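You operate a simulated robot arm through the tools that you are given. There is no shell and no other tool.

The job below is to be done with a simulated robot arm. You get a single attempt, and the scene is never put back.

JOB
Take the long insert off the rail, brush away the dust, and slide the short insert to the dusted end.
Fine: long insert on the bench top; red brush, stood back after; the short one goes up to the stop at the brushed end. Set down upright: red brush. What is to be rubbed or washed off counts as gone when no trace of it is left.
Where things are to end (x, y in the base frame): white insert within 0.06 m of [0.87, 0.19].
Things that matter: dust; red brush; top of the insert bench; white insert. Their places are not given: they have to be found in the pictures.

The check looks at the end state, three seconds after you hand in, the way a careful person would. Anything else that was tipped, shoved, dropped, spilled or broken makes it a failure.

ROBOT AND FRAMES
A 6-joint arm with a two-finger gripper, fixed in place. Base frame: the origin is at the foot of the arm, x ahead of it, y to its left, z up; the work surface is at about z = 0.86. Readings come in m, degrees, newtons and seconds.
Its first joint turns from -166.0 to 166.0 degrees. Payload 2.45 kg.
The tool frame sits at the grasp point between the pads (the TCP): z along the fingers, y along the line on which they close. The tips reach 0.02 m beyond it. The gripper opens to 0.14 m. The gripper's body begins 0.168 m behind the TCP.
Orientation is told as [roll, pitch, yaw] about the base's x, y, z axes, in that order, counted from this pose: with the fingers straight down and closing along the base's y, the tool's x points along the base's -x, its y along +y and its z along -z.

CONTROLS
- The arm moves only by the tool step_arm. Its argument "increments" is one flat list of numbers, 7 for each row, row after row: the shift along the tool's x, y, z in m, then the turn, a rotation vector about the tool's x, y, z in rad, then the finger opening in m, from 0 to 0.14. In form: [tx, ty, tz, wx, wy, wz, grip, tx, ty, tz, wx, wy, wz, grip, ...]. A call has 1 to 20 rows; each row shifts and turns the commanded pose from where the row before left it, along the tool's axes as they then stand. Rows are played at 5 a second. More than 0.05 m and 8.6 degrees between two rows, or a gripper value outside its range, and nothing of the call is played. A pose out of reach is approached as far as the arm can. The call stops where the force on the tool passes 40 N (or 10 N more than at its start, if that is more) or the arm is blocked; 0.2 s more then pass. The fingers move at their own pace (about 0.045 m/s each) and stop on an object; they squeeze with about 30 N. The grip force told is the motor's: it shows also when the fingers shut on nothing. Time passes only in rows, and 0.2 s behind the last, so rows that do not move let the fingers close. It gives the time, the measured TCP pose, the force on the tool (base axes), the opening and the grip force at its end, in the units of the frame above (readings bear some noise), with the torque about the TCP (base axes, N m) and any sound that the robot's microphone picked up.
- Cameras (640 x 400 px; columns grow to the right, rows downward): "scene" is fixed at [0.2209, 0.6494, 1.5962]; the picture's right is [-0.69, -0.72, 0.00], its down [-0.46, 0.44, -0.77] and it looks along [0.56, -0.53, -0.64] (base axes); focal length 353 px, centre (320, 200). "wrist" rides on the gripper at [0.078, 0.011, -0.209] in the tool frame; the picture's right is [-0.14, 0.99, 0.00], its down [-0.92, -0.13, -0.37] and it looks along [-0.37, -0.05, 0.93] (tool axes); focal length 280 px, centre (320, 200).
- capture(camera): a new picture of that camera. No time passes.
- measure_at(camera, pixels): there is no depth. For up to 12 entries [column, row, z] of the newest picture of that camera ("zoom" is the newest enlarged one), the place [x, y] in the base frame at which the ray of that pixel passes the height z, good to about 0.002 m. No time passes.
- enlarge(camera, box): a new picture of the part [left, top, right, bottom] of that camera's present view, enlarged. No time passes.
- sign_off(): hands the job in; it is judged then, once.

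Open the gripper and draw the arm clear of the work before you hand the job in, unless the task says otherwise.

The tools are called after "Emit:" as name(argument=value, ...) on one line, values as JSON. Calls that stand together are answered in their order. step_arm: Moves the arm, as the interface text tells. Its arguments: {"type":"object","properties":{"increments":{"type":"array"}},"required":["increments"]} The other tools are called the same way: capture (camera) takes a picture; measure_at (camera, pixels) gives the place at which the rays of pixels pass given heights; enlarge (camera, box) takes an enlarged picture of a part of a camera's view; sign_off () hands the job in.

At the start:

```text
t: 0.0
tool_pos: [0.7323, 0.1143, 1.1571]
tcp_rot: [0.0, 0.1, 0.0]
ft_force: [-0.7, 0.4, -0.3]
wrist_torque: [-0.02, 0.01, 0.02]
width: 0.1398
finger_force: 0.0
```

scene: 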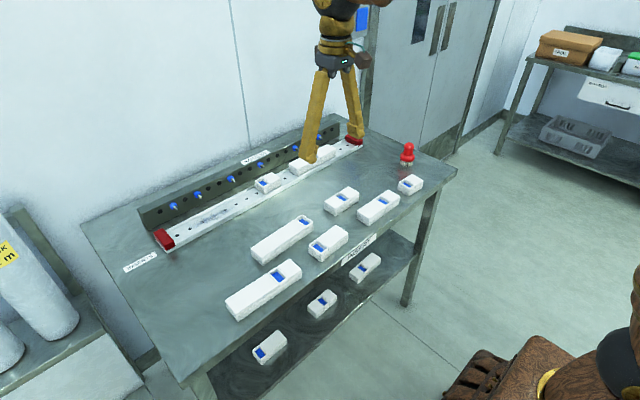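
wrist: 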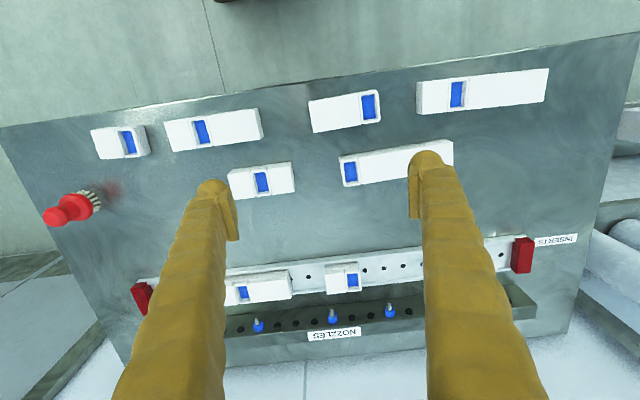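

The scene picture shows a rail with red end stops at about (165,238) and (355,140), two inserts on it near (265,182) and (305,163), and a red brush at (407,153). I'll enlarge the rail and the brush to find the dust.

Emit:
enlarge(camera="scene", box=[130, 110, 290, 260])

Emit:
enlarge(camera="scene", box=[240, 110, 440, 235])

Emit:
enlarge(camera="wrist", box=[110, 220, 370, 360])

Emit:
enlarge(camera="wrist", box=[20, 120, 220, 245])

```text
2.67 times, centred on (210, 185) of scene
```

zoom: 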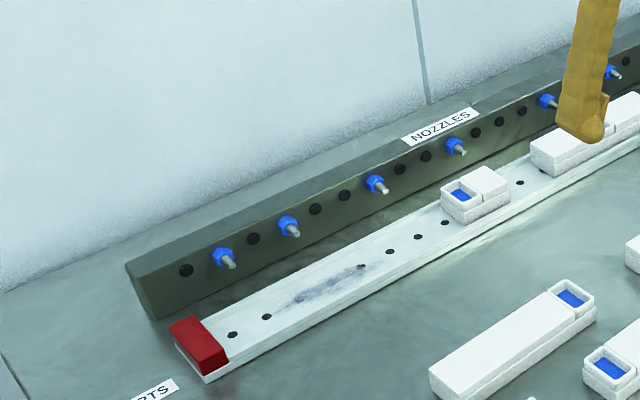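

```text
3.20 times, centred on (340, 172) of scene
```

zoom: 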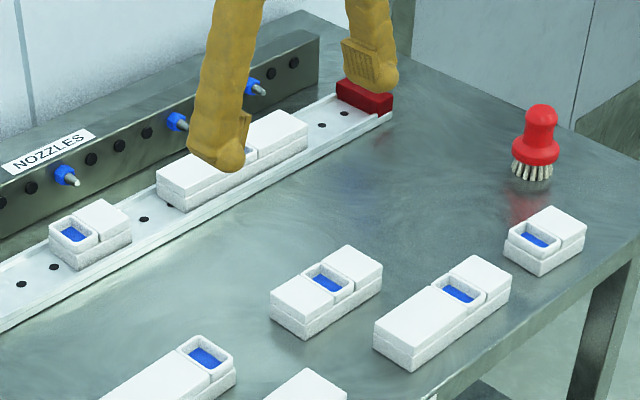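

```text
2.46 times, centred on (240, 290) of wrist
```

zoom: 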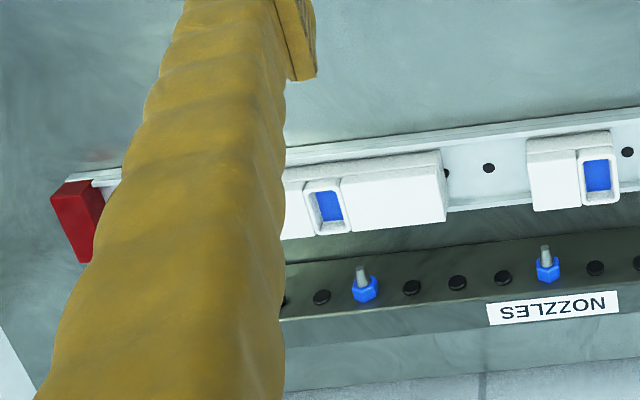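

```text
3.20 times, centred on (120, 182) of wrist
```

zoom: 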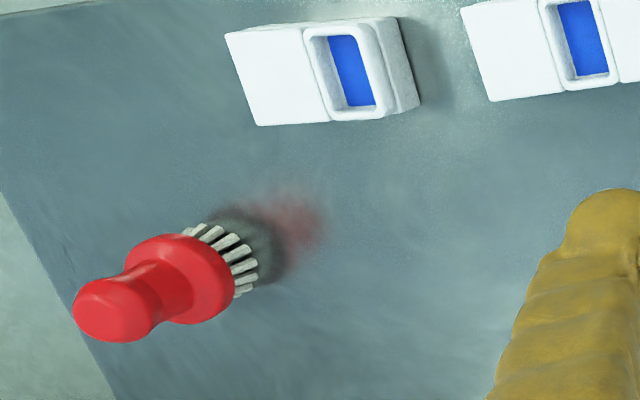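

The dust is the grey smear on the rail in the first zoom, about (330,285), nearest the left (+y) stop; the short insert is the one nearer to it and the long one lies beyond toward the right stop. I'll measure places of stops, inserts, dust and the brush.

Emit:
measure_at(camera="scene", pixels=[[165, 238, 0.89], [355, 140, 0.89], [265, 182, 0.9], [312, 160, 0.9], [407, 164, 0.86], [407, 145, 0.91], [210, 218, 0.87], [180, 250, 0.86], [230, 190, 0.87], [285, 240, 0.88], [340, 200, 0.88], [410, 185, 0.88]])

Emit:
measure_at(camera="wrist", pixels=[[522, 255, 0.89], [142, 297, 0.89], [345, 278, 0.9], [260, 287, 0.9], [88, 200, 0.865], [55, 215, 0.93], [430, 262, 0.87], [395, 163, 0.89], [262, 181, 0.89], [120, 142, 0.89], [213, 130, 0.89], [344, 110, 0.89]])

```text
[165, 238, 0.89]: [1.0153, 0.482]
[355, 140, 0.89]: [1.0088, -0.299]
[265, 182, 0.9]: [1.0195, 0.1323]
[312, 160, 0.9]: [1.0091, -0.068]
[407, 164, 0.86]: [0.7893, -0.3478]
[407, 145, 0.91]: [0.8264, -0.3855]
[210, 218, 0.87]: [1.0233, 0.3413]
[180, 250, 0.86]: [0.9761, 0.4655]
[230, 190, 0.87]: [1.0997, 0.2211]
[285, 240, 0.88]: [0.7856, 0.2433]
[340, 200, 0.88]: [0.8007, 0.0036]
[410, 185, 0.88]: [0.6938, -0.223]
```

```text
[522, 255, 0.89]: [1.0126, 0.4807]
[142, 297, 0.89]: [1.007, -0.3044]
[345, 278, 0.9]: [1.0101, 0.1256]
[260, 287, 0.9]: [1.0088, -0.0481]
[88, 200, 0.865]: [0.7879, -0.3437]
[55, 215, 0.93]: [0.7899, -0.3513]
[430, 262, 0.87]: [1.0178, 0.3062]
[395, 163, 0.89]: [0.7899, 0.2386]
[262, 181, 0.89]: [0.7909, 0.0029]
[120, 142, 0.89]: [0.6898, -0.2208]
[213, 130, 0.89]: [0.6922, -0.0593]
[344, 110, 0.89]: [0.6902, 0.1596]
```

Both cameras agree: rail along y at x≈1.01 (stops y≈0.48 and −0.30), short insert near (1.01,0.13), long one near (1.01,−0.06), brush near (0.79,−0.345). The fingers hide the long insert, so I raise and shift the tool back a bit (tool x is base −x) to see it freely.

Emit:
step_arm(increments=[0.04, 0, 0, 0, 0, 0, 0.14, 0.04, 0, 0, 0, 0, 0, 0.14, 0.04, 0, 0, 0, 0, 0, 0.14, 0.04, 0, 0, 0, 0, 0, 0.14, 0.04, 0, 0, 0, 0, 0, 0.14])

Emit:
capture(camera="scene")

Emit:
capture(camera="wrist")

```text
t: 1.2
tool_pos: [0.5334, 0.1151, 1.1559]
tcp_rot: [0.0, 0.0, -0.1]
ft_force: [0.1, 1.0, -0.2]
wrist_torque: [-0.03, 0.01, 0.03]
width: 0.1398
finger_force: 0.0
```

```text
taken
```

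scene: 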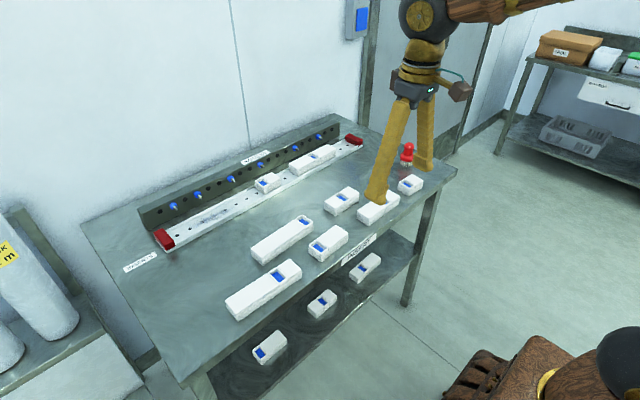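

```text
taken
```

wrist: 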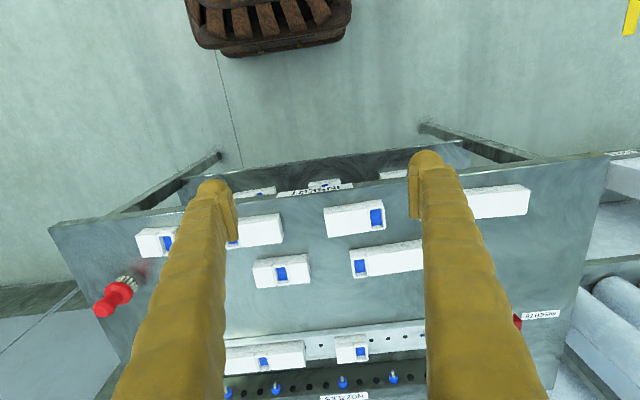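

The rail is now clear in the scene camera: long insert about (290–335, 148–172), short one at (265,183). I'll enlarge there for dimensions.

Emit:
enlarge(camera="scene", box=[244, 120, 372, 200])

Emit:
enlarge(camera="scene", box=[140, 170, 268, 260])

Emit:
enlarge(camera="wrist", box=[220, 310, 440, 400])

```text
5.00 times, centred on (308, 160) of scene
```

zoom: 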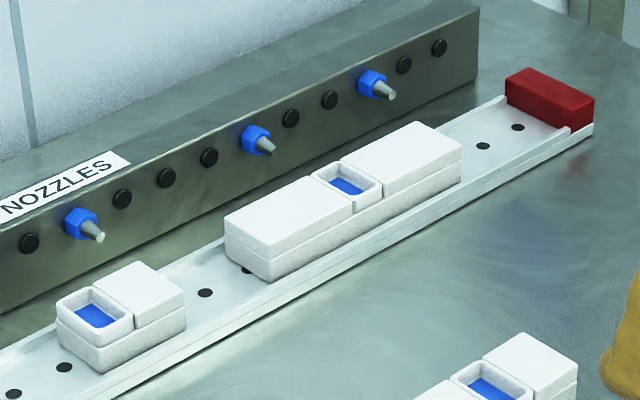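

```text
4.44 times, centred on (204, 215) of scene
```

zoom: 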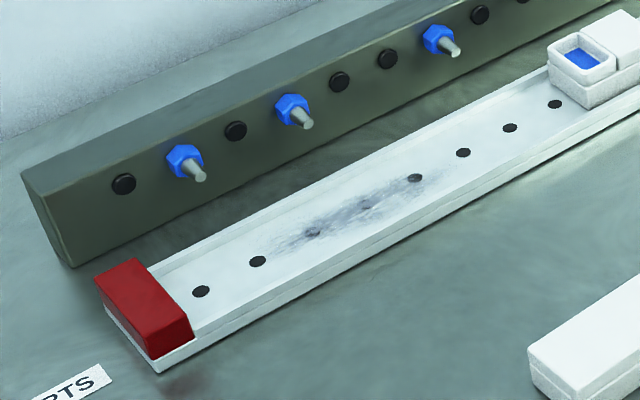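

```text
2.91 times, centred on (330, 355) of wrist
```

zoom: 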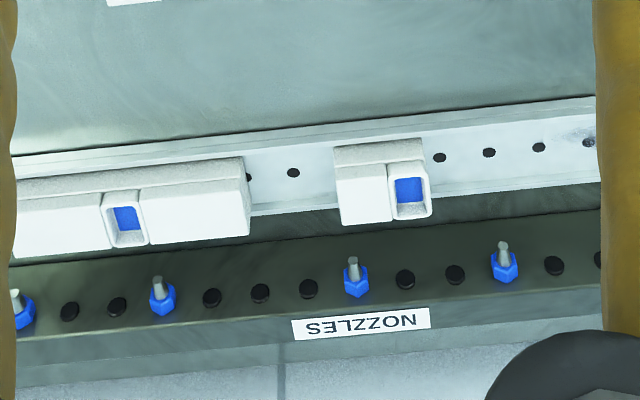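

I re-take the scene enlargement of the long insert and measure its corners and the rail edges at several heights to get sizes.

Emit:
enlarge(camera="scene", box=[244, 120, 372, 200])

Emit:
measure_at(camera="zoom", pixels=[[266, 282, 0.87], [266, 282, 0.88], [268, 245, 0.9], [268, 245, 0.91], [268, 245, 0.92], [461, 140, 0.9], [461, 140, 0.91], [403, 122, 0.91], [225, 216, 0.91], [459, 180, 0.87], [459, 180, 0.88], [225, 216, 0.9]])

Emit:
measure_at(camera="zoom", pixels=[[187, 290, 0.9], [100, 335, 0.9], [56, 302, 0.9], [130, 262, 0.9], [100, 373, 0.87], [187, 325, 0.87], [592, 133, 0.86], [592, 122, 0.87], [505, 95, 0.87], [595, 97, 0.9], [595, 97, 0.91], [595, 123, 0.87]])

```text
5.00 times, centred on (308, 160) of scene
```

zoom: 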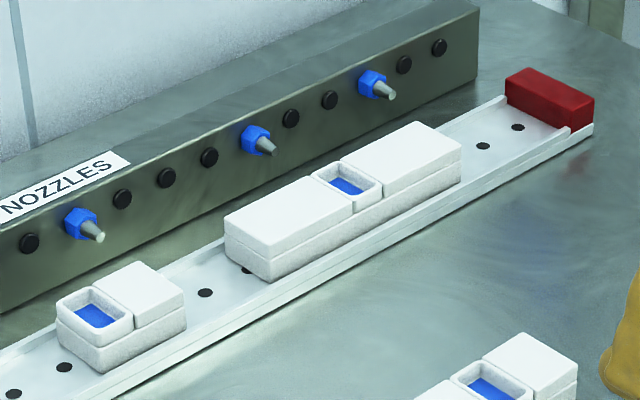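

```text
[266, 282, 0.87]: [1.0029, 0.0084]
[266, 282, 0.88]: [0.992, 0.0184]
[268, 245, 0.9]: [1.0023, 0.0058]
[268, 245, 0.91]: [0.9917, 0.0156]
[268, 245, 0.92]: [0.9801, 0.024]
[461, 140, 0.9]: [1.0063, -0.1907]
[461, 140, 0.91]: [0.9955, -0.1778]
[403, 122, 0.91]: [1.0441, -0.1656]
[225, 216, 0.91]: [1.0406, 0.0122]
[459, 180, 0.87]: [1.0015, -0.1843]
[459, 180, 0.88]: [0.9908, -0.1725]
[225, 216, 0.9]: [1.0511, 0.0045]
```

```text
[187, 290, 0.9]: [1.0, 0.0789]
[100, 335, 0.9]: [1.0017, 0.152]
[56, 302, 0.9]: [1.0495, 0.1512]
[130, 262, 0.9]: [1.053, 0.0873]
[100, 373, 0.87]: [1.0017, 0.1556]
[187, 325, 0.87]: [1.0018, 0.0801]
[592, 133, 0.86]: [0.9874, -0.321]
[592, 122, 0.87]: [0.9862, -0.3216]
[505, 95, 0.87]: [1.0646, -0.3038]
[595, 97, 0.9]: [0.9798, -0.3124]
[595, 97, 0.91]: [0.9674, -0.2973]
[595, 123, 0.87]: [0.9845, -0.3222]
```

The long insert measures about 0.19 × 0.05 m (0.035 m tall), so it has to be gripped across x, while the short one (about 0.075 m long) can be pushed along y. I turn the tool +90° about its z axis at the safe height so the fingers close along x.

Emit:
step_arm(increments=[0, 0, 0, 0, 0, 0.1428, 0.14, 0, 0, 0, 0, 0, 0.1428, 0.14, 0, 0, 0, 0, 0, 0.1428, 0.14, 0, 0, 0, 0, 0, 0.1428, 0.14, 0, 0, 0, 0, 0, 0.1428, 0.14, 0, 0, 0, 0, 0, 0.1428, 0.14, 0, 0, 0, 0, 0, 0.1428, 0.14, 0, 0, 0, 0, 0, 0.1428, 0.14, 0, 0, 0, 0, 0, 0.1428, 0.14, 0, 0, 0, 0, 0, 0.1428, 0.14, 0, 0, 0, 0, 0, 0.1428, 0.14])

```text
t: 3.6
tool_pos: [0.5329, 0.1139, 1.1564]
tcp_rot: [0.0, 0.1, -90.1]
ft_force: [-0.3, 0.0, 0.1]
wrist_torque: [-0.02, 0.0, -0.01]
width: 0.14
finger_force: 0.0
```

The tool is now at yaw −90° with tool y along base +x and tool x along base +y. I move toward (0.93, −0.09) at the same height for a look at the long insert.

Emit:
step_arm(increments=[-0.02, 0.04, 0, 0, 0, 0, 0.14, -0.02, 0.04, 0, 0, 0, 0, 0.14, -0.02, 0.04, 0, 0, 0, 0, 0.14, -0.02, 0.04, 0, 0, 0, 0, 0.14, -0.02, 0.04, 0, 0, 0, 0, 0.14, -0.02, 0.04, 0, 0, 0, 0, 0.14, -0.02, 0.04, 0, 0, 0, 0, 0.14, -0.02, 0.04, 0, 0, 0, 0, 0.14, -0.02, 0.04, 0, 0, 0, 0, 0.14, -0.02, 0.04, 0, 0, 0, 0, 0.14])

Emit:
capture(camera="wrist")

Emit:
capture(camera="scene")

```text
t: 5.8
tool_pos: [0.9331, -0.0854, 1.1581]
tcp_rot: [0.1, 0.0, -90.0]
ft_force: [0.2, 0.4, 0.1]
wrist_torque: [-0.02, -0.08, 0.03]
width: 0.1399
finger_force: 0.1
```

```text
taken
```

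wrist: 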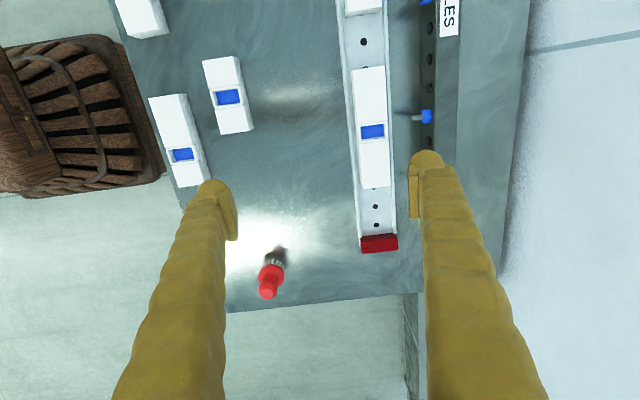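

```text
taken
```

scene: 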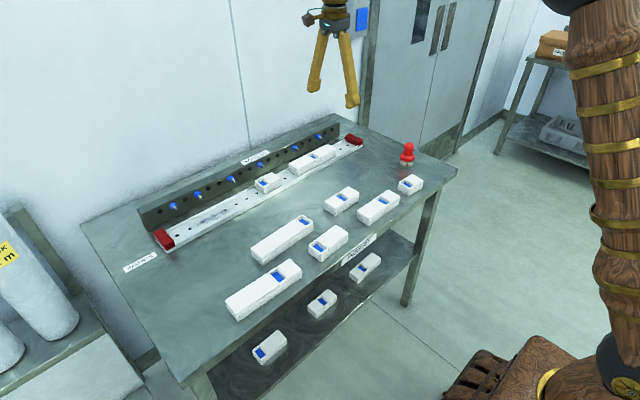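

The wrist view shows the long insert nearly top-down at (370,127), the rail, and the nozzle tips at (415,118). I enlarge it to measure edges.

Emit:
enlarge(camera="wrist", box=[310, 40, 470, 140])

Emit:
enlarge(camera="wrist", box=[310, 160, 470, 260])

Emit:
measure_at(camera="zoom", pixels=[[193, 20, 0.86], [193, 20, 0.87], [200, 108, 0.905], [312, 108, 0.905], [203, 305, 0.87], [350, 295, 0.87], [190, 300, 0.86], [207, 345, 0.89], [350, 325, 0.89], [355, 290, 0.87], [262, 183, 0.87], [266, 253, 0.87]])

```text
4.00 times, centred on (390, 90) of wrist
```

zoom: 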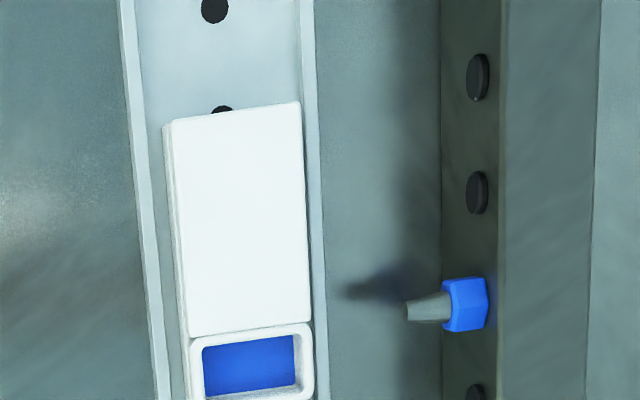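

```text
4.00 times, centred on (390, 210) of wrist
```

zoom: 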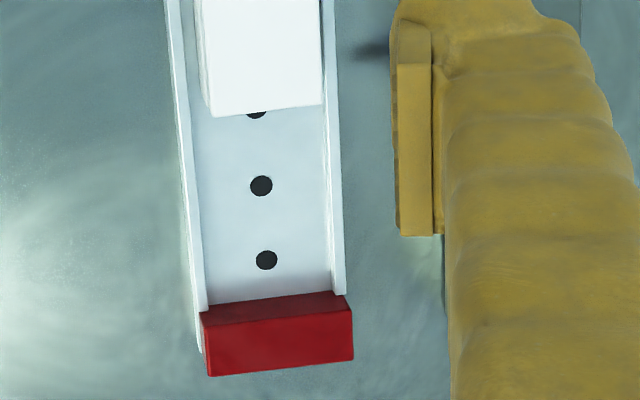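

```text
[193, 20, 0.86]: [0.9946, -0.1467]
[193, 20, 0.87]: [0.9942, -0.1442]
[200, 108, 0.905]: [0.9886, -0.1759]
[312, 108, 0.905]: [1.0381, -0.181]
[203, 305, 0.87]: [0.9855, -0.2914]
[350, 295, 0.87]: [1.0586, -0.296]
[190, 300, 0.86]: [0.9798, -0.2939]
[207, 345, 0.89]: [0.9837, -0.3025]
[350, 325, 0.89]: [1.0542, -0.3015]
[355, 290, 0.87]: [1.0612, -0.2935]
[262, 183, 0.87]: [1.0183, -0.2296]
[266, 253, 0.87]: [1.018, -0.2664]
```

Holes give the rail centre line x≈1.018. I re-enlarge the upper part to measure the insert's edges, lips and nozzle tip.

Emit:
enlarge(camera="wrist", box=[310, 40, 470, 140])

Emit:
measure_at(camera="zoom", pixels=[[173, 120, 0.905], [300, 104, 0.905], [163, 130, 0.885], [308, 325, 0.905], [192, 335, 0.905], [121, 10, 0.88], [136, 10, 0.88], [303, 10, 0.88], [317, 10, 0.88], [408, 310, 0.91], [408, 310, 0.93], [442, 200, 0.86]])

Emit:
measure_at(camera="zoom", pixels=[[260, 110, 0.9], [245, 330, 0.905], [250, 360, 0.9], [475, 190, 0.91], [500, 200, 0.93], [214, 10, 0.87]])

```text
4.00 times, centred on (390, 90) of wrist
```

zoom: 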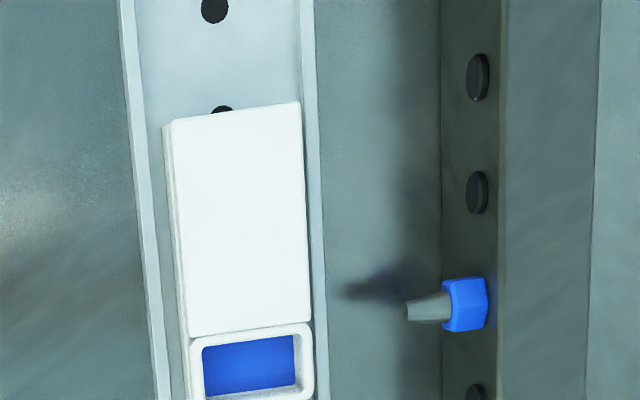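

```text
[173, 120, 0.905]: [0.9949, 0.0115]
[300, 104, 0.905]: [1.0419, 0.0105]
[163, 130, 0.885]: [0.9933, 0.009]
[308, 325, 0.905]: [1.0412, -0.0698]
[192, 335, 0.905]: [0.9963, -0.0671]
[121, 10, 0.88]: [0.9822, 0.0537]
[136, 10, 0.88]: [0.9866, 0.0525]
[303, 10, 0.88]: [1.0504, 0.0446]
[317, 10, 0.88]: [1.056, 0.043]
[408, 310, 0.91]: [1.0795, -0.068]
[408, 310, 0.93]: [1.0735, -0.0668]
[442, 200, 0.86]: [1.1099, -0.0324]
```

```text
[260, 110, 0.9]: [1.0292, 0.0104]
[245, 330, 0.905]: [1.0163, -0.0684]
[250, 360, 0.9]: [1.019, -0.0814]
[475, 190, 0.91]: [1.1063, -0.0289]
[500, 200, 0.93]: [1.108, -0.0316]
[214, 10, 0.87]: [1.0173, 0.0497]
```

The long insert spans x 0.994–1.042, y −0.18–0.011, top z≈0.908, with the lips at x 0.982–1.056 and a nozzle tip at x≈1.077. I narrow the fingers to 0.07 and test whether the upright tool reaches x=1.018 at y≈−0.095.

Emit:
step_arm(increments=[-0.005, 0.03, 0.02, 0, 0, 0, 0.07, -0.005, 0.03, 0.02, 0, 0, 0, 0.07, 0, 0.025, 0.02, 0, 0, 0, 0.07, 0, 0, 0.02, 0, 0, 0, 0.07, 0, 0, 0.02, 0, 0, 0, 0.07])

```text
t: 7.0
tool_pos: [1.0168, -0.0959, 1.0574]
tcp_rot: [0.2, -0.1, -90.1]
ft_force: [0.3, -0.4, 0.1]
wrist_torque: [-0.01, 0.01, -0.02]
width: 0.0699
finger_force: 0.1
```

The arm still follows upright at r≈1.02 and z=1.057. I go on down to z≈0.96 and look at the alignment.

Emit:
step_arm(increments=[0, 0, 0.025, 0, 0, 0, 0.07, 0, 0, 0.025, 0, 0, 0, 0.07, 0, 0, 0.025, 0, 0, 0, 0.07, 0, 0, 0.02, 0, 0, 0, 0.07, 0, 0, 0, 0, 0, 0, 0.07])

Emit:
capture(camera="wrist")

Emit:
capture(camera="scene")

```text
t: 8.2
tool_pos: [1.0195, -0.0966, 0.9626]
tcp_rot: [0.1, 0.0, -90.0]
ft_force: [-0.1, 0.8, -0.7]
wrist_torque: [-0.01, 0.03, 0.01]
width: 0.0703
finger_force: 0.1
```

```text
taken
```

wrist: 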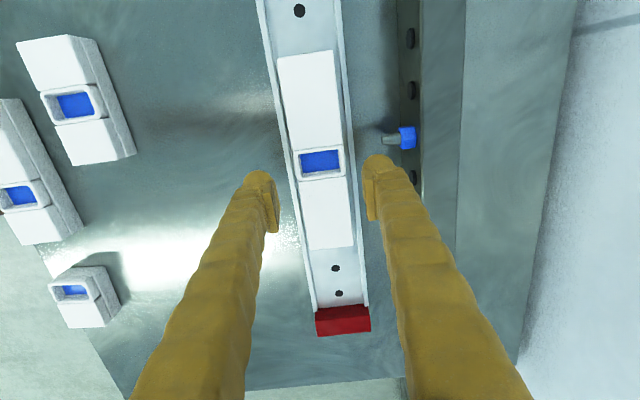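

```text
taken
```

scene: 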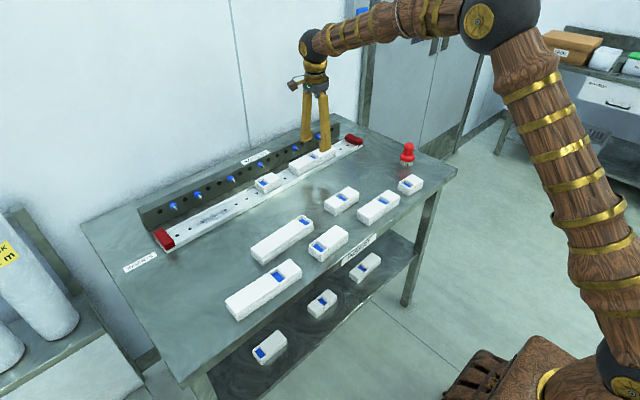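

The tool is centred over the insert (wrist picture: fingers straddle (320,160), nozzle tip at (384,138) outside the right finger). I check that clearance and the insert edges from this view.

Emit:
measure_at(camera="wrist", pixels=[[384, 138, 0.91], [384, 138, 0.93], [297, 180, 0.908], [349, 170, 0.908], [278, 58, 0.908], [331, 50, 0.908], [305, 250, 0.908], [353, 243, 0.908], [299, 10, 0.875], [335, 268, 0.875], [286, 172, 0.885], [356, 172, 0.885]])

Emit:
enlarge(camera="wrist", box=[240, 100, 440, 225])

```text
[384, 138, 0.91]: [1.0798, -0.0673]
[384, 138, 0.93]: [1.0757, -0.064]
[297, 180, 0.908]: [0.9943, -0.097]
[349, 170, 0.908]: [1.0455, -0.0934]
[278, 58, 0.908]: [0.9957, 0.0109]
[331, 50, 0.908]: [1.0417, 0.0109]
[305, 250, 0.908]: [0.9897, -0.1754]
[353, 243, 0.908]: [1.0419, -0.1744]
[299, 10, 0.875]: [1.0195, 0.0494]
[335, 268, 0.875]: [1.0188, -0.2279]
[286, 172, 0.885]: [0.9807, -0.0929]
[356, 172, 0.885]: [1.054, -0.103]
```

```text
3.20 times, centred on (340, 162) of wrist
```

zoom: 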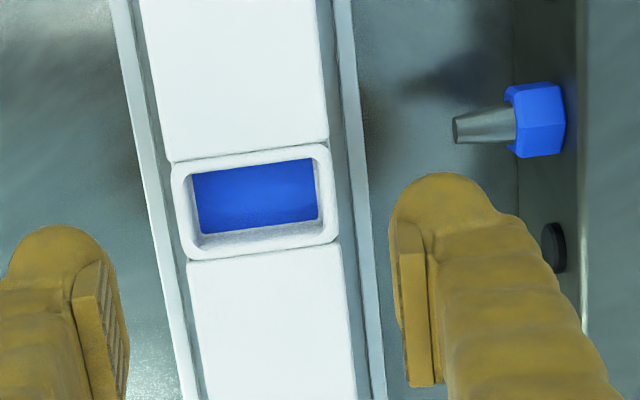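

Clearances are fine (nozzle tip x≈1.078, fingers' y below it). I narrow to 0.064 and lower to z≈0.912 so the tips stay above the rail lips.

Emit:
step_arm(increments=[-0.003, 0, 0.0, 0, 0, 0, 0.064, 0, 0, 0.015, 0, 0, 0, 0.064, 0, 0, 0.015, 0, 0, 0, 0.064, 0, 0, 0.012, 0, 0, 0, 0.064, 0, 0, 0.008, 0, 0, 0, 0.064, 0, 0, 0, 0, 0, 0, 0.064])

Emit:
enlarge(camera="scene", box=[254, 110, 372, 184])

Emit:
capture(camera="wrist")

```text
t: 9.6
tool_pos: [1.0169, -0.099, 0.9123]
tcp_rot: [0.0, 0.0, -89.9]
ft_force: [0.6, 0.6, -0.5]
wrist_torque: [0.02, 0.01, -0.03]
width: 0.064
finger_force: 0.1
```

```text
5.41 times, centred on (313, 147) of scene
```

zoom: 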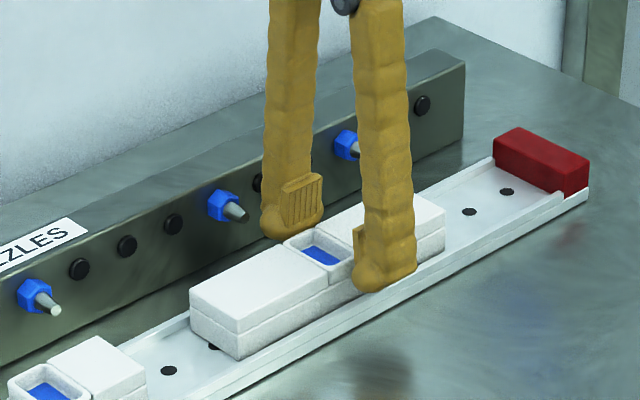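

```text
taken
```

wrist: 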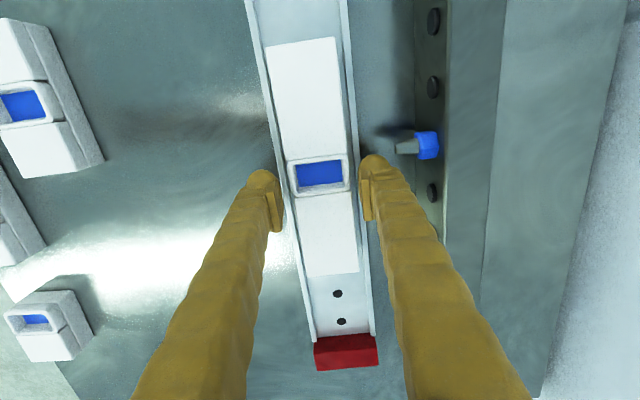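

The fingers straddle the insert between the lips with nothing touched (force ≈0). I nudge 2 mm in x, 3 mm down, and close on the insert.

Emit:
step_arm(increments=[0, 0.002, 0.003, 0, 0, 0, 0.064, 0, 0, 0, 0, 0, 0, 0.03, 0, 0, 0, 0, 0, 0, 0.03, 0, 0, 0, 0, 0, 0, 0.03, 0, 0, 0, 0, 0, 0, 0.03])

```text
t: 10.8
tool_pos: [1.0211, -0.0986, 0.9101]
tcp_rot: [0.0, 0.0, -90.0]
ft_force: [0.5, 0.3, -1.2]
wrist_torque: [0.04, -0.03, -0.02]
width: 0.0491
finger_force: 30.0
```

The grip holds at 0.049 m with 30 N. I lift gently and watch the force.

Emit:
step_arm(increments=[0, 0, -0.01, 0, 0, 0, 0.03, 0, 0, -0.015, 0, 0, 0, 0.03, 0, 0, -0.02, 0, 0, 0, 0.03, 0, 0, -0.025, 0, 0, 0, 0.03, 0, 0, -0.03, 0, 0, 0, 0.03, 0, 0, 0, 0, 0, 0, 0.03])

Emit:
capture(camera="scene")

Emit:
capture(camera="wrist")

```text
t: 12.2
tool_pos: [1.0198, -0.0972, 1.0106]
tcp_rot: [0.0, 0.0, -90.0]
ft_force: [-0.2, 0.1, -3.2]
wrist_torque: [-0.05, 0.02, -0.04]
width: 0.0492
finger_force: 30.2
```

```text
taken
```

scene: 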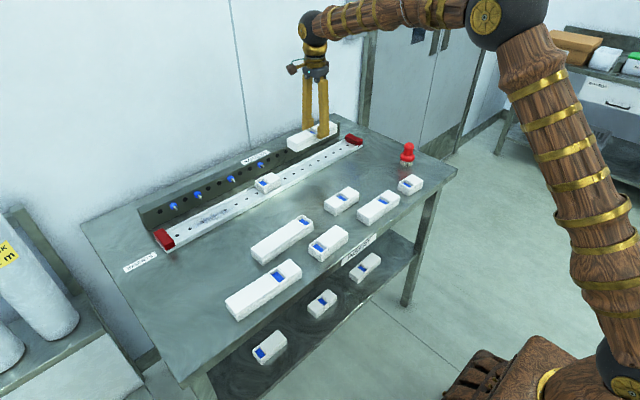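

```text
taken
```

wrist: 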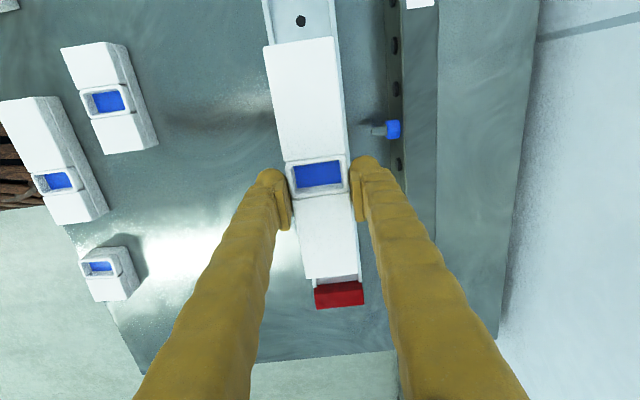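

The long insert is lifted level (weight ≈3 N). I carry it to x≈0.89, TCP y≈0.174 (insert centre ≈0.19), in front of the rail.

Emit:
step_arm(increments=[0.0272, -0.013, 0, 0, 0, 0, 0.03, 0.0272, -0.013, 0, 0, 0, 0, 0.03, 0.0272, -0.013, 0, 0, 0, 0, 0.03, 0.0272, -0.013, 0, 0, 0, 0, 0.03, 0.0272, -0.013, 0, 0, 0, 0, 0.03, 0.0272, -0.013, 0, 0, 0, 0, 0.03, 0.0272, -0.013, 0, 0, 0, 0, 0.03, 0.0272, -0.013, 0, 0, 0, 0, 0.03, 0.0272, -0.013, 0, 0, 0, 0, 0.03, 0.0272, -0.013, 0, 0, 0, 0, 0.03, 0, 0, 0, 0, 0, 0, 0.03])

Emit:
capture(camera="scene")

Emit:
capture(camera="wrist")

```text
t: 14.6
tool_pos: [0.8918, 0.176, 1.0104]
tcp_rot: [0.0, 0.0, -90.1]
ft_force: [-0.3, -0.1, -3.1]
wrist_torque: [-0.06, 0.0, -0.03]
width: 0.0492
finger_force: 29.8
```

```text
taken
```

scene: 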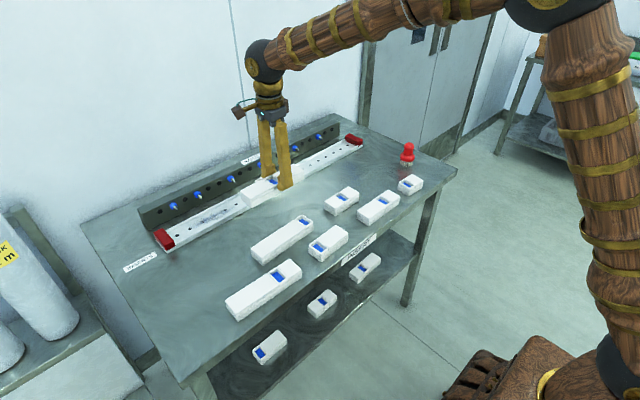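

```text
taken
```

wrist: 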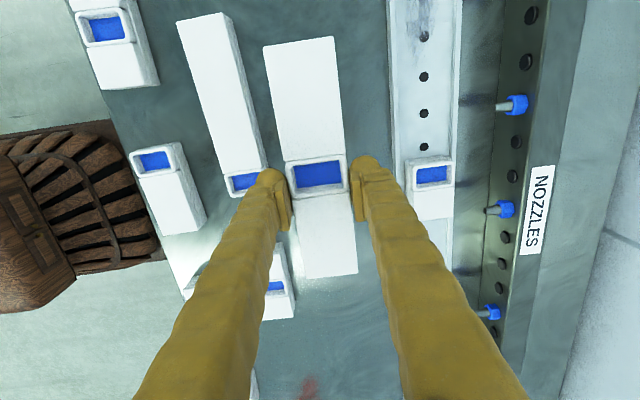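

In the wrist picture the held insert hangs between the bench insert (right edge about (225,20)–(268,165)) and the rail's near edge (390,100). I measure these to check room for setting down and opening.

Emit:
measure_at(camera="wrist", pixels=[[224, 20, 0.893], [266, 160, 0.893], [387, 60, 0.88], [393, 160, 0.88], [280, 250, 0.893], [424, 78, 0.875], [424, 113, 0.875]])

Emit:
enlarge(camera="wrist", box=[160, 0, 420, 290])

```text
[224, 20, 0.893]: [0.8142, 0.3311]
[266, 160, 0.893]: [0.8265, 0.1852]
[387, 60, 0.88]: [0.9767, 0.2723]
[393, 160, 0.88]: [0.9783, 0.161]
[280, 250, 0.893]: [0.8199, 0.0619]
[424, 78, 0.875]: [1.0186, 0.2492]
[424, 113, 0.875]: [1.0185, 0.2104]
```

```text
1.38 times, centred on (290, 145) of wrist
```

zoom: 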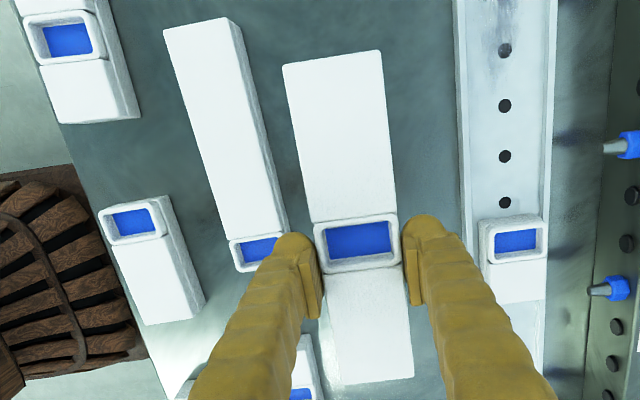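

There is about 4–5 cm on each side. I lower to about z=0.902 first.

Emit:
step_arm(increments=[0, 0, 0.025, 0, 0, 0, 0.03, 0, 0, 0.025, 0, 0, 0, 0.03, 0, 0, 0.025, 0, 0, 0, 0.03, 0, 0, 0.02, 0, 0, 0, 0.03, 0, 0, 0.012, 0, 0, 0, 0.03, 0, 0, 0, 0, 0, 0, 0.03])

Emit:
enlarge(camera="scene", box=[210, 150, 338, 230])

```text
t: 16.0
tool_pos: [0.8903, 0.1728, 0.901]
tcp_rot: [0.1, 0.0, -90.0]
ft_force: [-0.6, -0.1, -2.9]
wrist_torque: [-0.04, -0.02, -0.03]
width: 0.0493
finger_force: 29.7
```

```text
5.00 times, centred on (274, 190) of scene
```

zoom: 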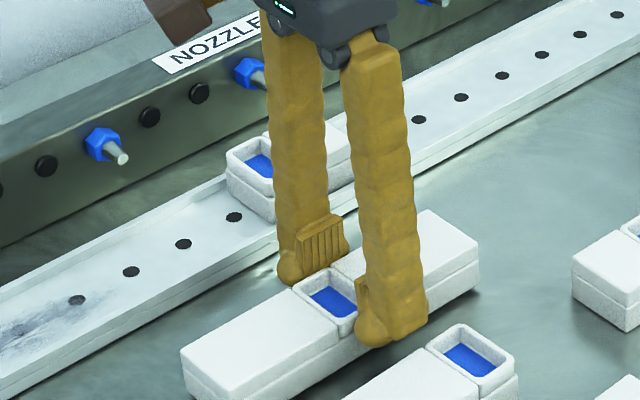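

Force is still just the weight (−2.9 N), so it hangs a few mm above the bench. I lower in 2 mm steps to feel contact.

Emit:
step_arm(increments=[0, 0, 0.002, 0, 0, 0, 0.03, 0, 0, 0.002, 0, 0, 0, 0.03, 0, 0, 0, 0, 0, 0, 0.03])

```text
t: 16.8
tool_pos: [0.8914, 0.1724, 0.8982]
tcp_rot: [0.0, 0.0, -90.0]
ft_force: [0.8, 0.6, -4.6]
wrist_torque: [-0.06, 0.0, 0.0]
width: 0.0491
finger_force: 30.0
```

Emit:
step_arm(increments=[0, 0, 0.0015, 0, 0, 0, 0.03, 0, 0, 0, 0, 0, 0, 0.03])

```text
t: 17.4
tool_pos: [0.8906, 0.1729, 0.8983]
tcp_rot: [0.1, 0.0, -90.0]
ft_force: [1.9, -4.4, 11.7]
wrist_torque: [-0.04, 0.06, -0.01]
width: 0.0489
finger_force: 29.7
```

The force turned to +11.7 N, so the insert rests on the bench. I open the fingers to 0.075 and then rise straight up.

Emit:
step_arm(increments=[0, 0, 0, 0, 0, 0, 0.056, 0, 0, 0, 0, 0, 0, 0.068, 0, 0, 0, 0, 0, 0, 0.068, 0, 0, -0.015, 0, 0, 0, 0.068, 0, 0, -0.03, 0, 0, 0, 0.068, 0, 0, -0.04, 0, 0, 0, 0.068, 0, 0, -0.04, 0, 0, 0, 0.068, 0, 0, -0.04, 0, 0, 0, 0.068, 0, 0, -0.04, 0, 0, 0, 0.068])

Emit:
capture(camera="scene")

Emit:
capture(camera="wrist")

```text
t: 19.4
tool_pos: [0.8895, 0.1711, 1.1012]
tcp_rot: [0.0, 0.0, -90.0]
ft_force: [-0.1, 0.3, -1.0]
wrist_torque: [-0.02, 0.01, 0.01]
width: 0.068
finger_force: 0.1
```

```text
taken
```

scene: 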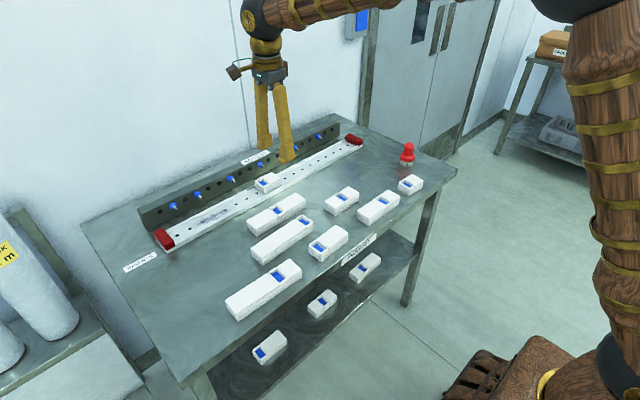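

```text
taken
```

wrist: 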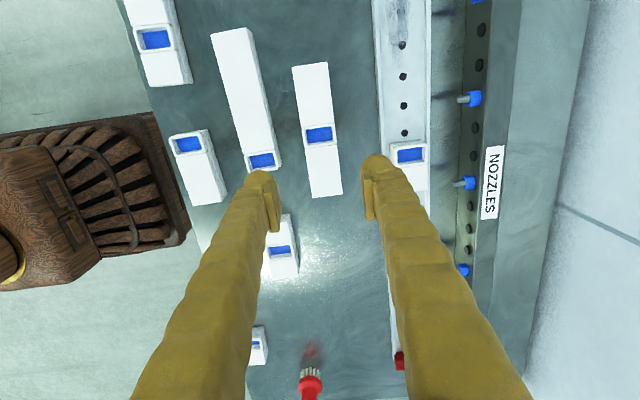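

The long insert stands on the bench at wrist pixel (318,132). I verify its place and get measures of the now-cleared rail.

Emit:
measure_at(camera="wrist", pixels=[[292, 67, 0.893], [328, 62, 0.893], [342, 194, 0.893], [312, 198, 0.893], [320, 133, 0.893], [300, 368, 0.88], [310, 385, 0.91]])

Emit:
enlarge(camera="scene", box=[250, 120, 378, 200])

Emit:
enlarge(camera="scene", box=[376, 130, 440, 170])

Emit:
measure_at(camera="zoom", pixels=[[310, 350, 0.86], [210, 340, 0.86], [410, 340, 0.86], [310, 115, 0.93], [310, 115, 0.94], [310, 115, 0.95], [210, 240, 0.89], [410, 240, 0.89]])

```text
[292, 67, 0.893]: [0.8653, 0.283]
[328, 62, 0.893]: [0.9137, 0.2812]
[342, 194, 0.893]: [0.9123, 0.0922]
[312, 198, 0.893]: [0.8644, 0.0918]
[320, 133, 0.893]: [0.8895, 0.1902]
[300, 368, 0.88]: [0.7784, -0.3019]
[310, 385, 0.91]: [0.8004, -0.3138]
```

```text
5.00 times, centred on (314, 160) of scene
```

zoom: 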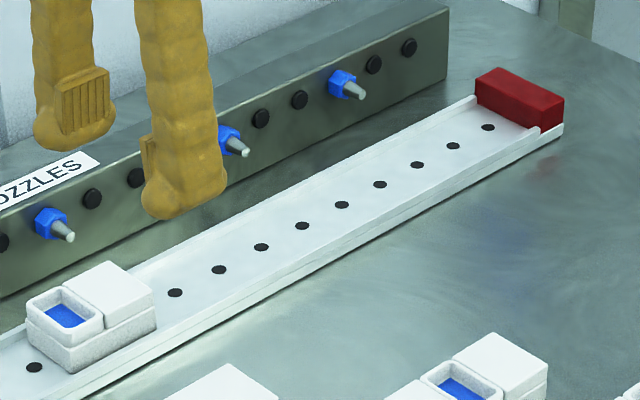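

```text
10.00 times, centred on (408, 150) of scene
```

zoom: 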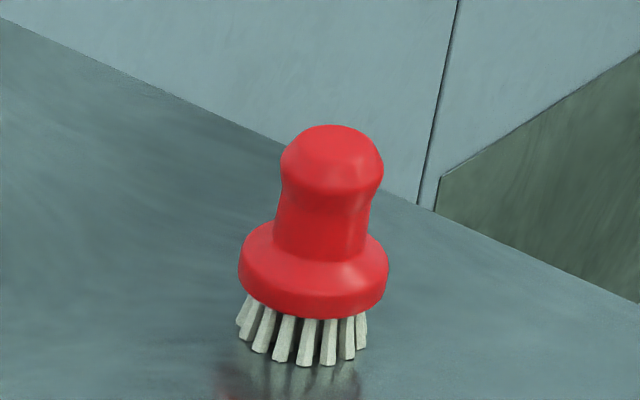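

```text
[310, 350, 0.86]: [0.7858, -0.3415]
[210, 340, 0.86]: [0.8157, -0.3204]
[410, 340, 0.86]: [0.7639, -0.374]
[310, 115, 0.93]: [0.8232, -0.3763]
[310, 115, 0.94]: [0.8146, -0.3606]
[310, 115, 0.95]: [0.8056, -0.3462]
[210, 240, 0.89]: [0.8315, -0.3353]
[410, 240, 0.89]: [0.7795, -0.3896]
```

The long insert lies at about (0.889, 0.187), within tolerance, and the rest of the rail is clean. Before fetching the brush I test whether the upright tool reaches over the far end of the dust, (1.018, 0.40), at z≈1.0.

Emit:
step_arm(increments=[0.0286, 0.016, 0.0125, 0, 0, 0, 0.068, 0.0286, 0.016, 0.0125, 0, 0, 0, 0.068, 0.0286, 0.016, 0.0125, 0, 0, 0, 0.068, 0.0286, 0.016, 0.0125, 0, 0, 0, 0.068, 0.0286, 0.016, 0.0125, 0, 0, 0, 0.068, 0.0286, 0.016, 0.0125, 0, 0, 0, 0.068, 0.0286, 0.016, 0.0125, 0, 0, 0, 0.068, 0.0286, 0.016, 0.0125, 0, 0, 0, 0.068, 0, 0, 0, 0, 0, 0, 0.068])

Emit:
capture(camera="wrist")

Emit:
capture(camera="scene")

```text
t: 21.4
tool_pos: [1.0195, 0.4015, 1.0023]
tcp_rot: [0.0, 0.0, -90.0]
ft_force: [0.8, -0.2, -0.5]
wrist_torque: [0.01, 0.02, -0.02]
width: 0.0682
finger_force: 0.0
```

```text
taken
```

wrist: 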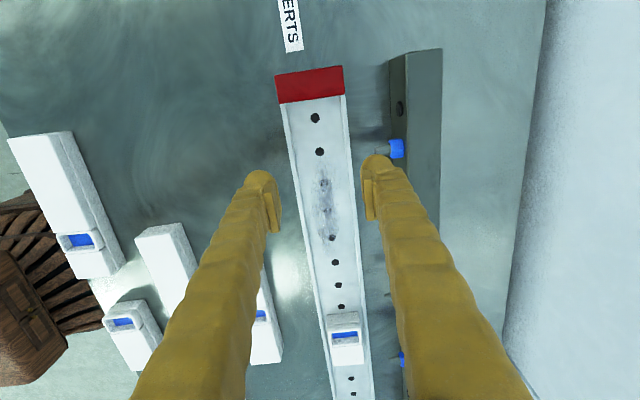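

```text
taken
```

scene: 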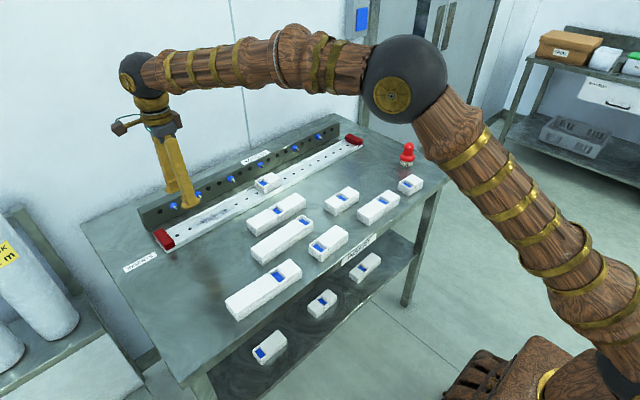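

The upright tool reaches (1.0195, 0.4015) with no trouble. The dust shows well at wrist (315–330, 175–245); I enlarge and measure it.

Emit:
enlarge(camera="wrist", box=[260, 60, 400, 340])

Emit:
enlarge(camera="wrist", box=[264, 155, 392, 255])

Emit:
measure_at(camera="wrist", pixels=[[322, 175, 0.875], [332, 245, 0.875], [310, 225, 0.875], [343, 215, 0.875], [278, 102, 0.9], [345, 94, 0.9], [328, 318, 0.908], [360, 312, 0.908], [319, 152, 0.875], [384, 150, 0.91], [315, 118, 0.875], [296, 180, 0.88]])

```text
1.43 times, centred on (330, 200) of wrist
```

zoom: 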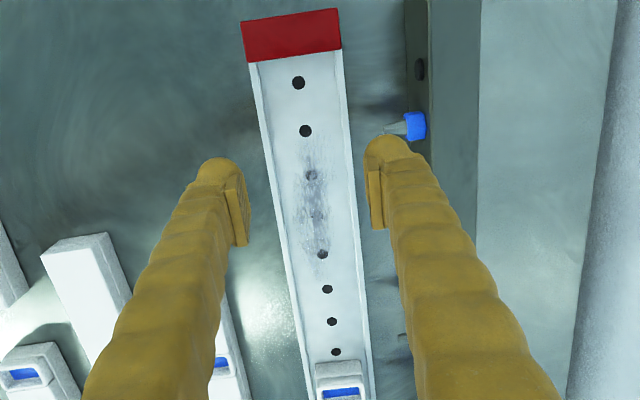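

```text
4.00 times, centred on (328, 205) of wrist
```

zoom: 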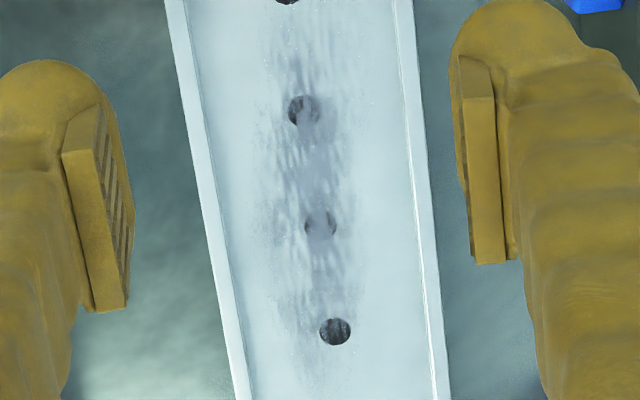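

```text
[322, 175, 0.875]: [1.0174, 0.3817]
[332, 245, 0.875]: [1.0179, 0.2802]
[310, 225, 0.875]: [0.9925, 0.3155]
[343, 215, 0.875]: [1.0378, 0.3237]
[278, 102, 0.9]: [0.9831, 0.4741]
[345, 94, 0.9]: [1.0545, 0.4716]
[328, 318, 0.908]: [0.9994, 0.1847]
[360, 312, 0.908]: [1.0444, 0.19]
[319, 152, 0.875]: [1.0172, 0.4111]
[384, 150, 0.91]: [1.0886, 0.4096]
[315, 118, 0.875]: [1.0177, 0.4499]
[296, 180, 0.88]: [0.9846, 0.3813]
```

Dust spans about y 0.265–0.40, x 0.995–1.035 on the rail floor. I rise and turn the tool back −90° so the fingers close along y, which holds the brush stiff for strokes along the rail.

Emit:
step_arm(increments=[0, 0, -0.04, 0, 0, 0, 0.08, 0, 0, -0.04, 0, 0, 0, 0.08, 0, 0, -0.04, 0, 0, 0, 0.08, 0, -0.02, 0, 0, 0, 0, 0.08, 0, -0.02, 0, 0, 0, 0, 0.08, 0, 0, 0, 0, 0, -0.1428, 0.08, 0, 0, 0, 0, 0, -0.1428, 0.08, 0, 0, 0, 0, 0, -0.1428, 0.08, 0, 0, 0, 0, 0, -0.1428, 0.08, 0, 0, 0, 0, 0, -0.1428, 0.08, 0, 0, 0, 0, 0, -0.1428, 0.08, 0, 0, 0, 0, 0, -0.1428, 0.08, 0, 0, 0, 0, 0, -0.1428, 0.08, 0, 0, 0, 0, 0, -0.1428, 0.08, 0, 0, 0, 0, 0, -0.1428, 0.08, 0, 0, 0, 0, 0, -0.1428, 0.08])

```text
t: 24.8
tool_pos: [0.9794, 0.4018, 1.1223]
tcp_rot: [-0.1, -0.1, 0.1]
ft_force: [0.7, 0.4, 0.4]
wrist_torque: [-0.01, -0.01, 0.01]
width: 0.0799
finger_force: 0.0
```

Yaw is back to 0. I travel at z≈1.12 to above the brush near (0.789, −0.345) and look.

Emit:
step_arm(increments=[0.0112, -0.044, 0, 0, 0, 0, 0.08, 0.0112, -0.044, 0, 0, 0, 0, 0.08, 0.0112, -0.044, 0, 0, 0, 0, 0.08, 0.0112, -0.044, 0, 0, 0, 0, 0.08, 0.0112, -0.044, 0, 0, 0, 0, 0.08, 0.0112, -0.044, 0, 0, 0, 0, 0.08, 0.0112, -0.044, 0, 0, 0, 0, 0.08, 0.0112, -0.044, 0, 0, 0, 0, 0.08, 0.0112, -0.044, 0, 0, 0, 0, 0.08, 0.0112, -0.044, 0, 0, 0, 0, 0.08, 0.0112, -0.044, 0, 0, 0, 0, 0.08, 0.0112, -0.044, 0, 0, 0, 0, 0.08, 0.0112, -0.044, 0, 0, 0, 0, 0.08, 0.0112, -0.044, 0, 0, 0, 0, 0.08, 0.0112, -0.044, 0, 0, 0, 0, 0.08, 0.0112, -0.044, 0, 0, 0, 0, 0.08, 0.0112, -0.043, 0, 0, 0, 0, 0.08, 0, 0, 0, 0, 0, 0, 0.08])

Emit:
capture(camera="wrist")

Emit:
enlarge(camera="wrist", box=[240, 100, 400, 200])

```text
t: 28.6
tool_pos: [0.7871, -0.3448, 1.1222]
tcp_rot: [0.0, -0.1, 0.0]
ft_force: [0.2, -0.8, 0.0]
wrist_torque: [0.01, -0.04, 0.01]
width: 0.0801
finger_force: 0.1
```

```text
taken
```

wrist: 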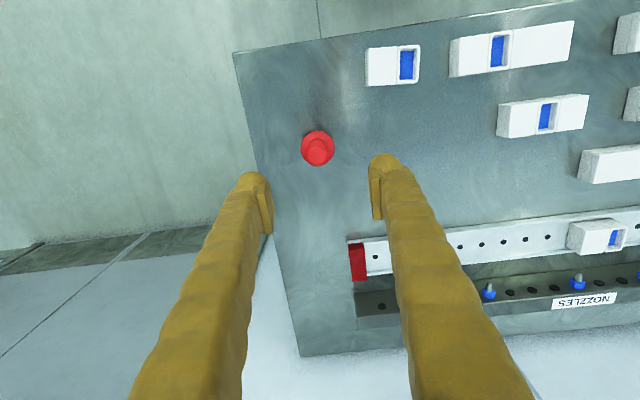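

```text
4.00 times, centred on (320, 150) of wrist
```

zoom: 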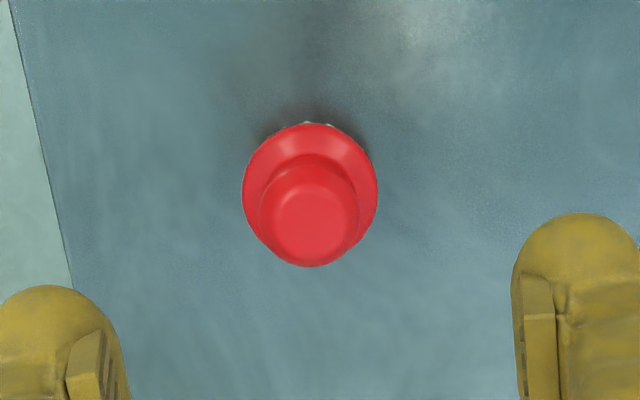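

The brush appears nearly end-on at zoom (310,191) for its disc and (309,215) for its knob. I measure these at their heights.

Emit:
measure_at(camera="zoom", pixels=[[310, 191, 0.893], [309, 212, 0.937], [309, 222, 0.945], [242, 191, 0.893], [378, 191, 0.893], [260, 210, 0.937], [358, 210, 0.937]])

```text
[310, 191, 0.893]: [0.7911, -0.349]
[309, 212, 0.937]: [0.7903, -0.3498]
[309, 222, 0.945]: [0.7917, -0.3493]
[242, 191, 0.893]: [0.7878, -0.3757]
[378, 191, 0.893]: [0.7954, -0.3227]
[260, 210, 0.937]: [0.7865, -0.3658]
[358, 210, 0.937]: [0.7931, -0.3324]
```

The brush axis is at (0.791, −0.349). I centre over it and descend with the fingers open 0.08 to z≈0.94.

Emit:
step_arm(increments=[-0.004, -0.004, 0.03, 0, 0, 0, 0.08, 0, 0, 0.04, 0, 0, 0, 0.08, 0, 0, 0.04, 0, 0, 0, 0.08, 0, 0, 0.03, 0, 0, 0, 0.08, 0, 0, 0.02, 0, 0, 0, 0.08, 0, 0, 0.02, 0, 0, 0, 0.08, 0, 0, 0, 0, 0, 0, 0.08])

Emit:
enlarge(camera="scene", box=[368, 110, 448, 180])

Emit:
capture(camera="wrist")

```text
t: 30.2
tool_pos: [0.7931, -0.3482, 0.9417]
tcp_rot: [0.0, 0.0, 0.1]
ft_force: [0.7, -0.2, 0.3]
wrist_torque: [0.0, 0.02, 0.0]
width: 0.0802
finger_force: 0.0
```

```text
5.71 times, centred on (408, 145) of scene
```

zoom: 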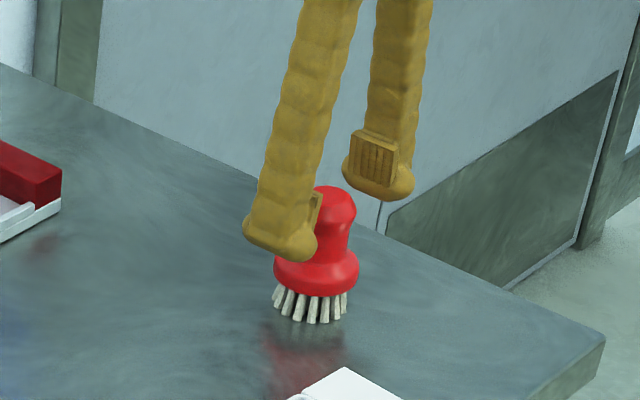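

```text
taken
```

wrist: 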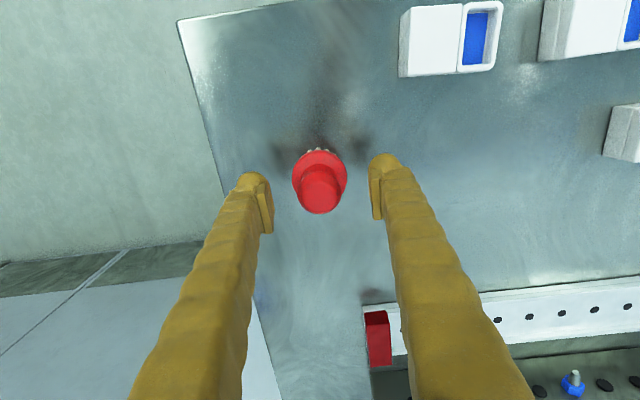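

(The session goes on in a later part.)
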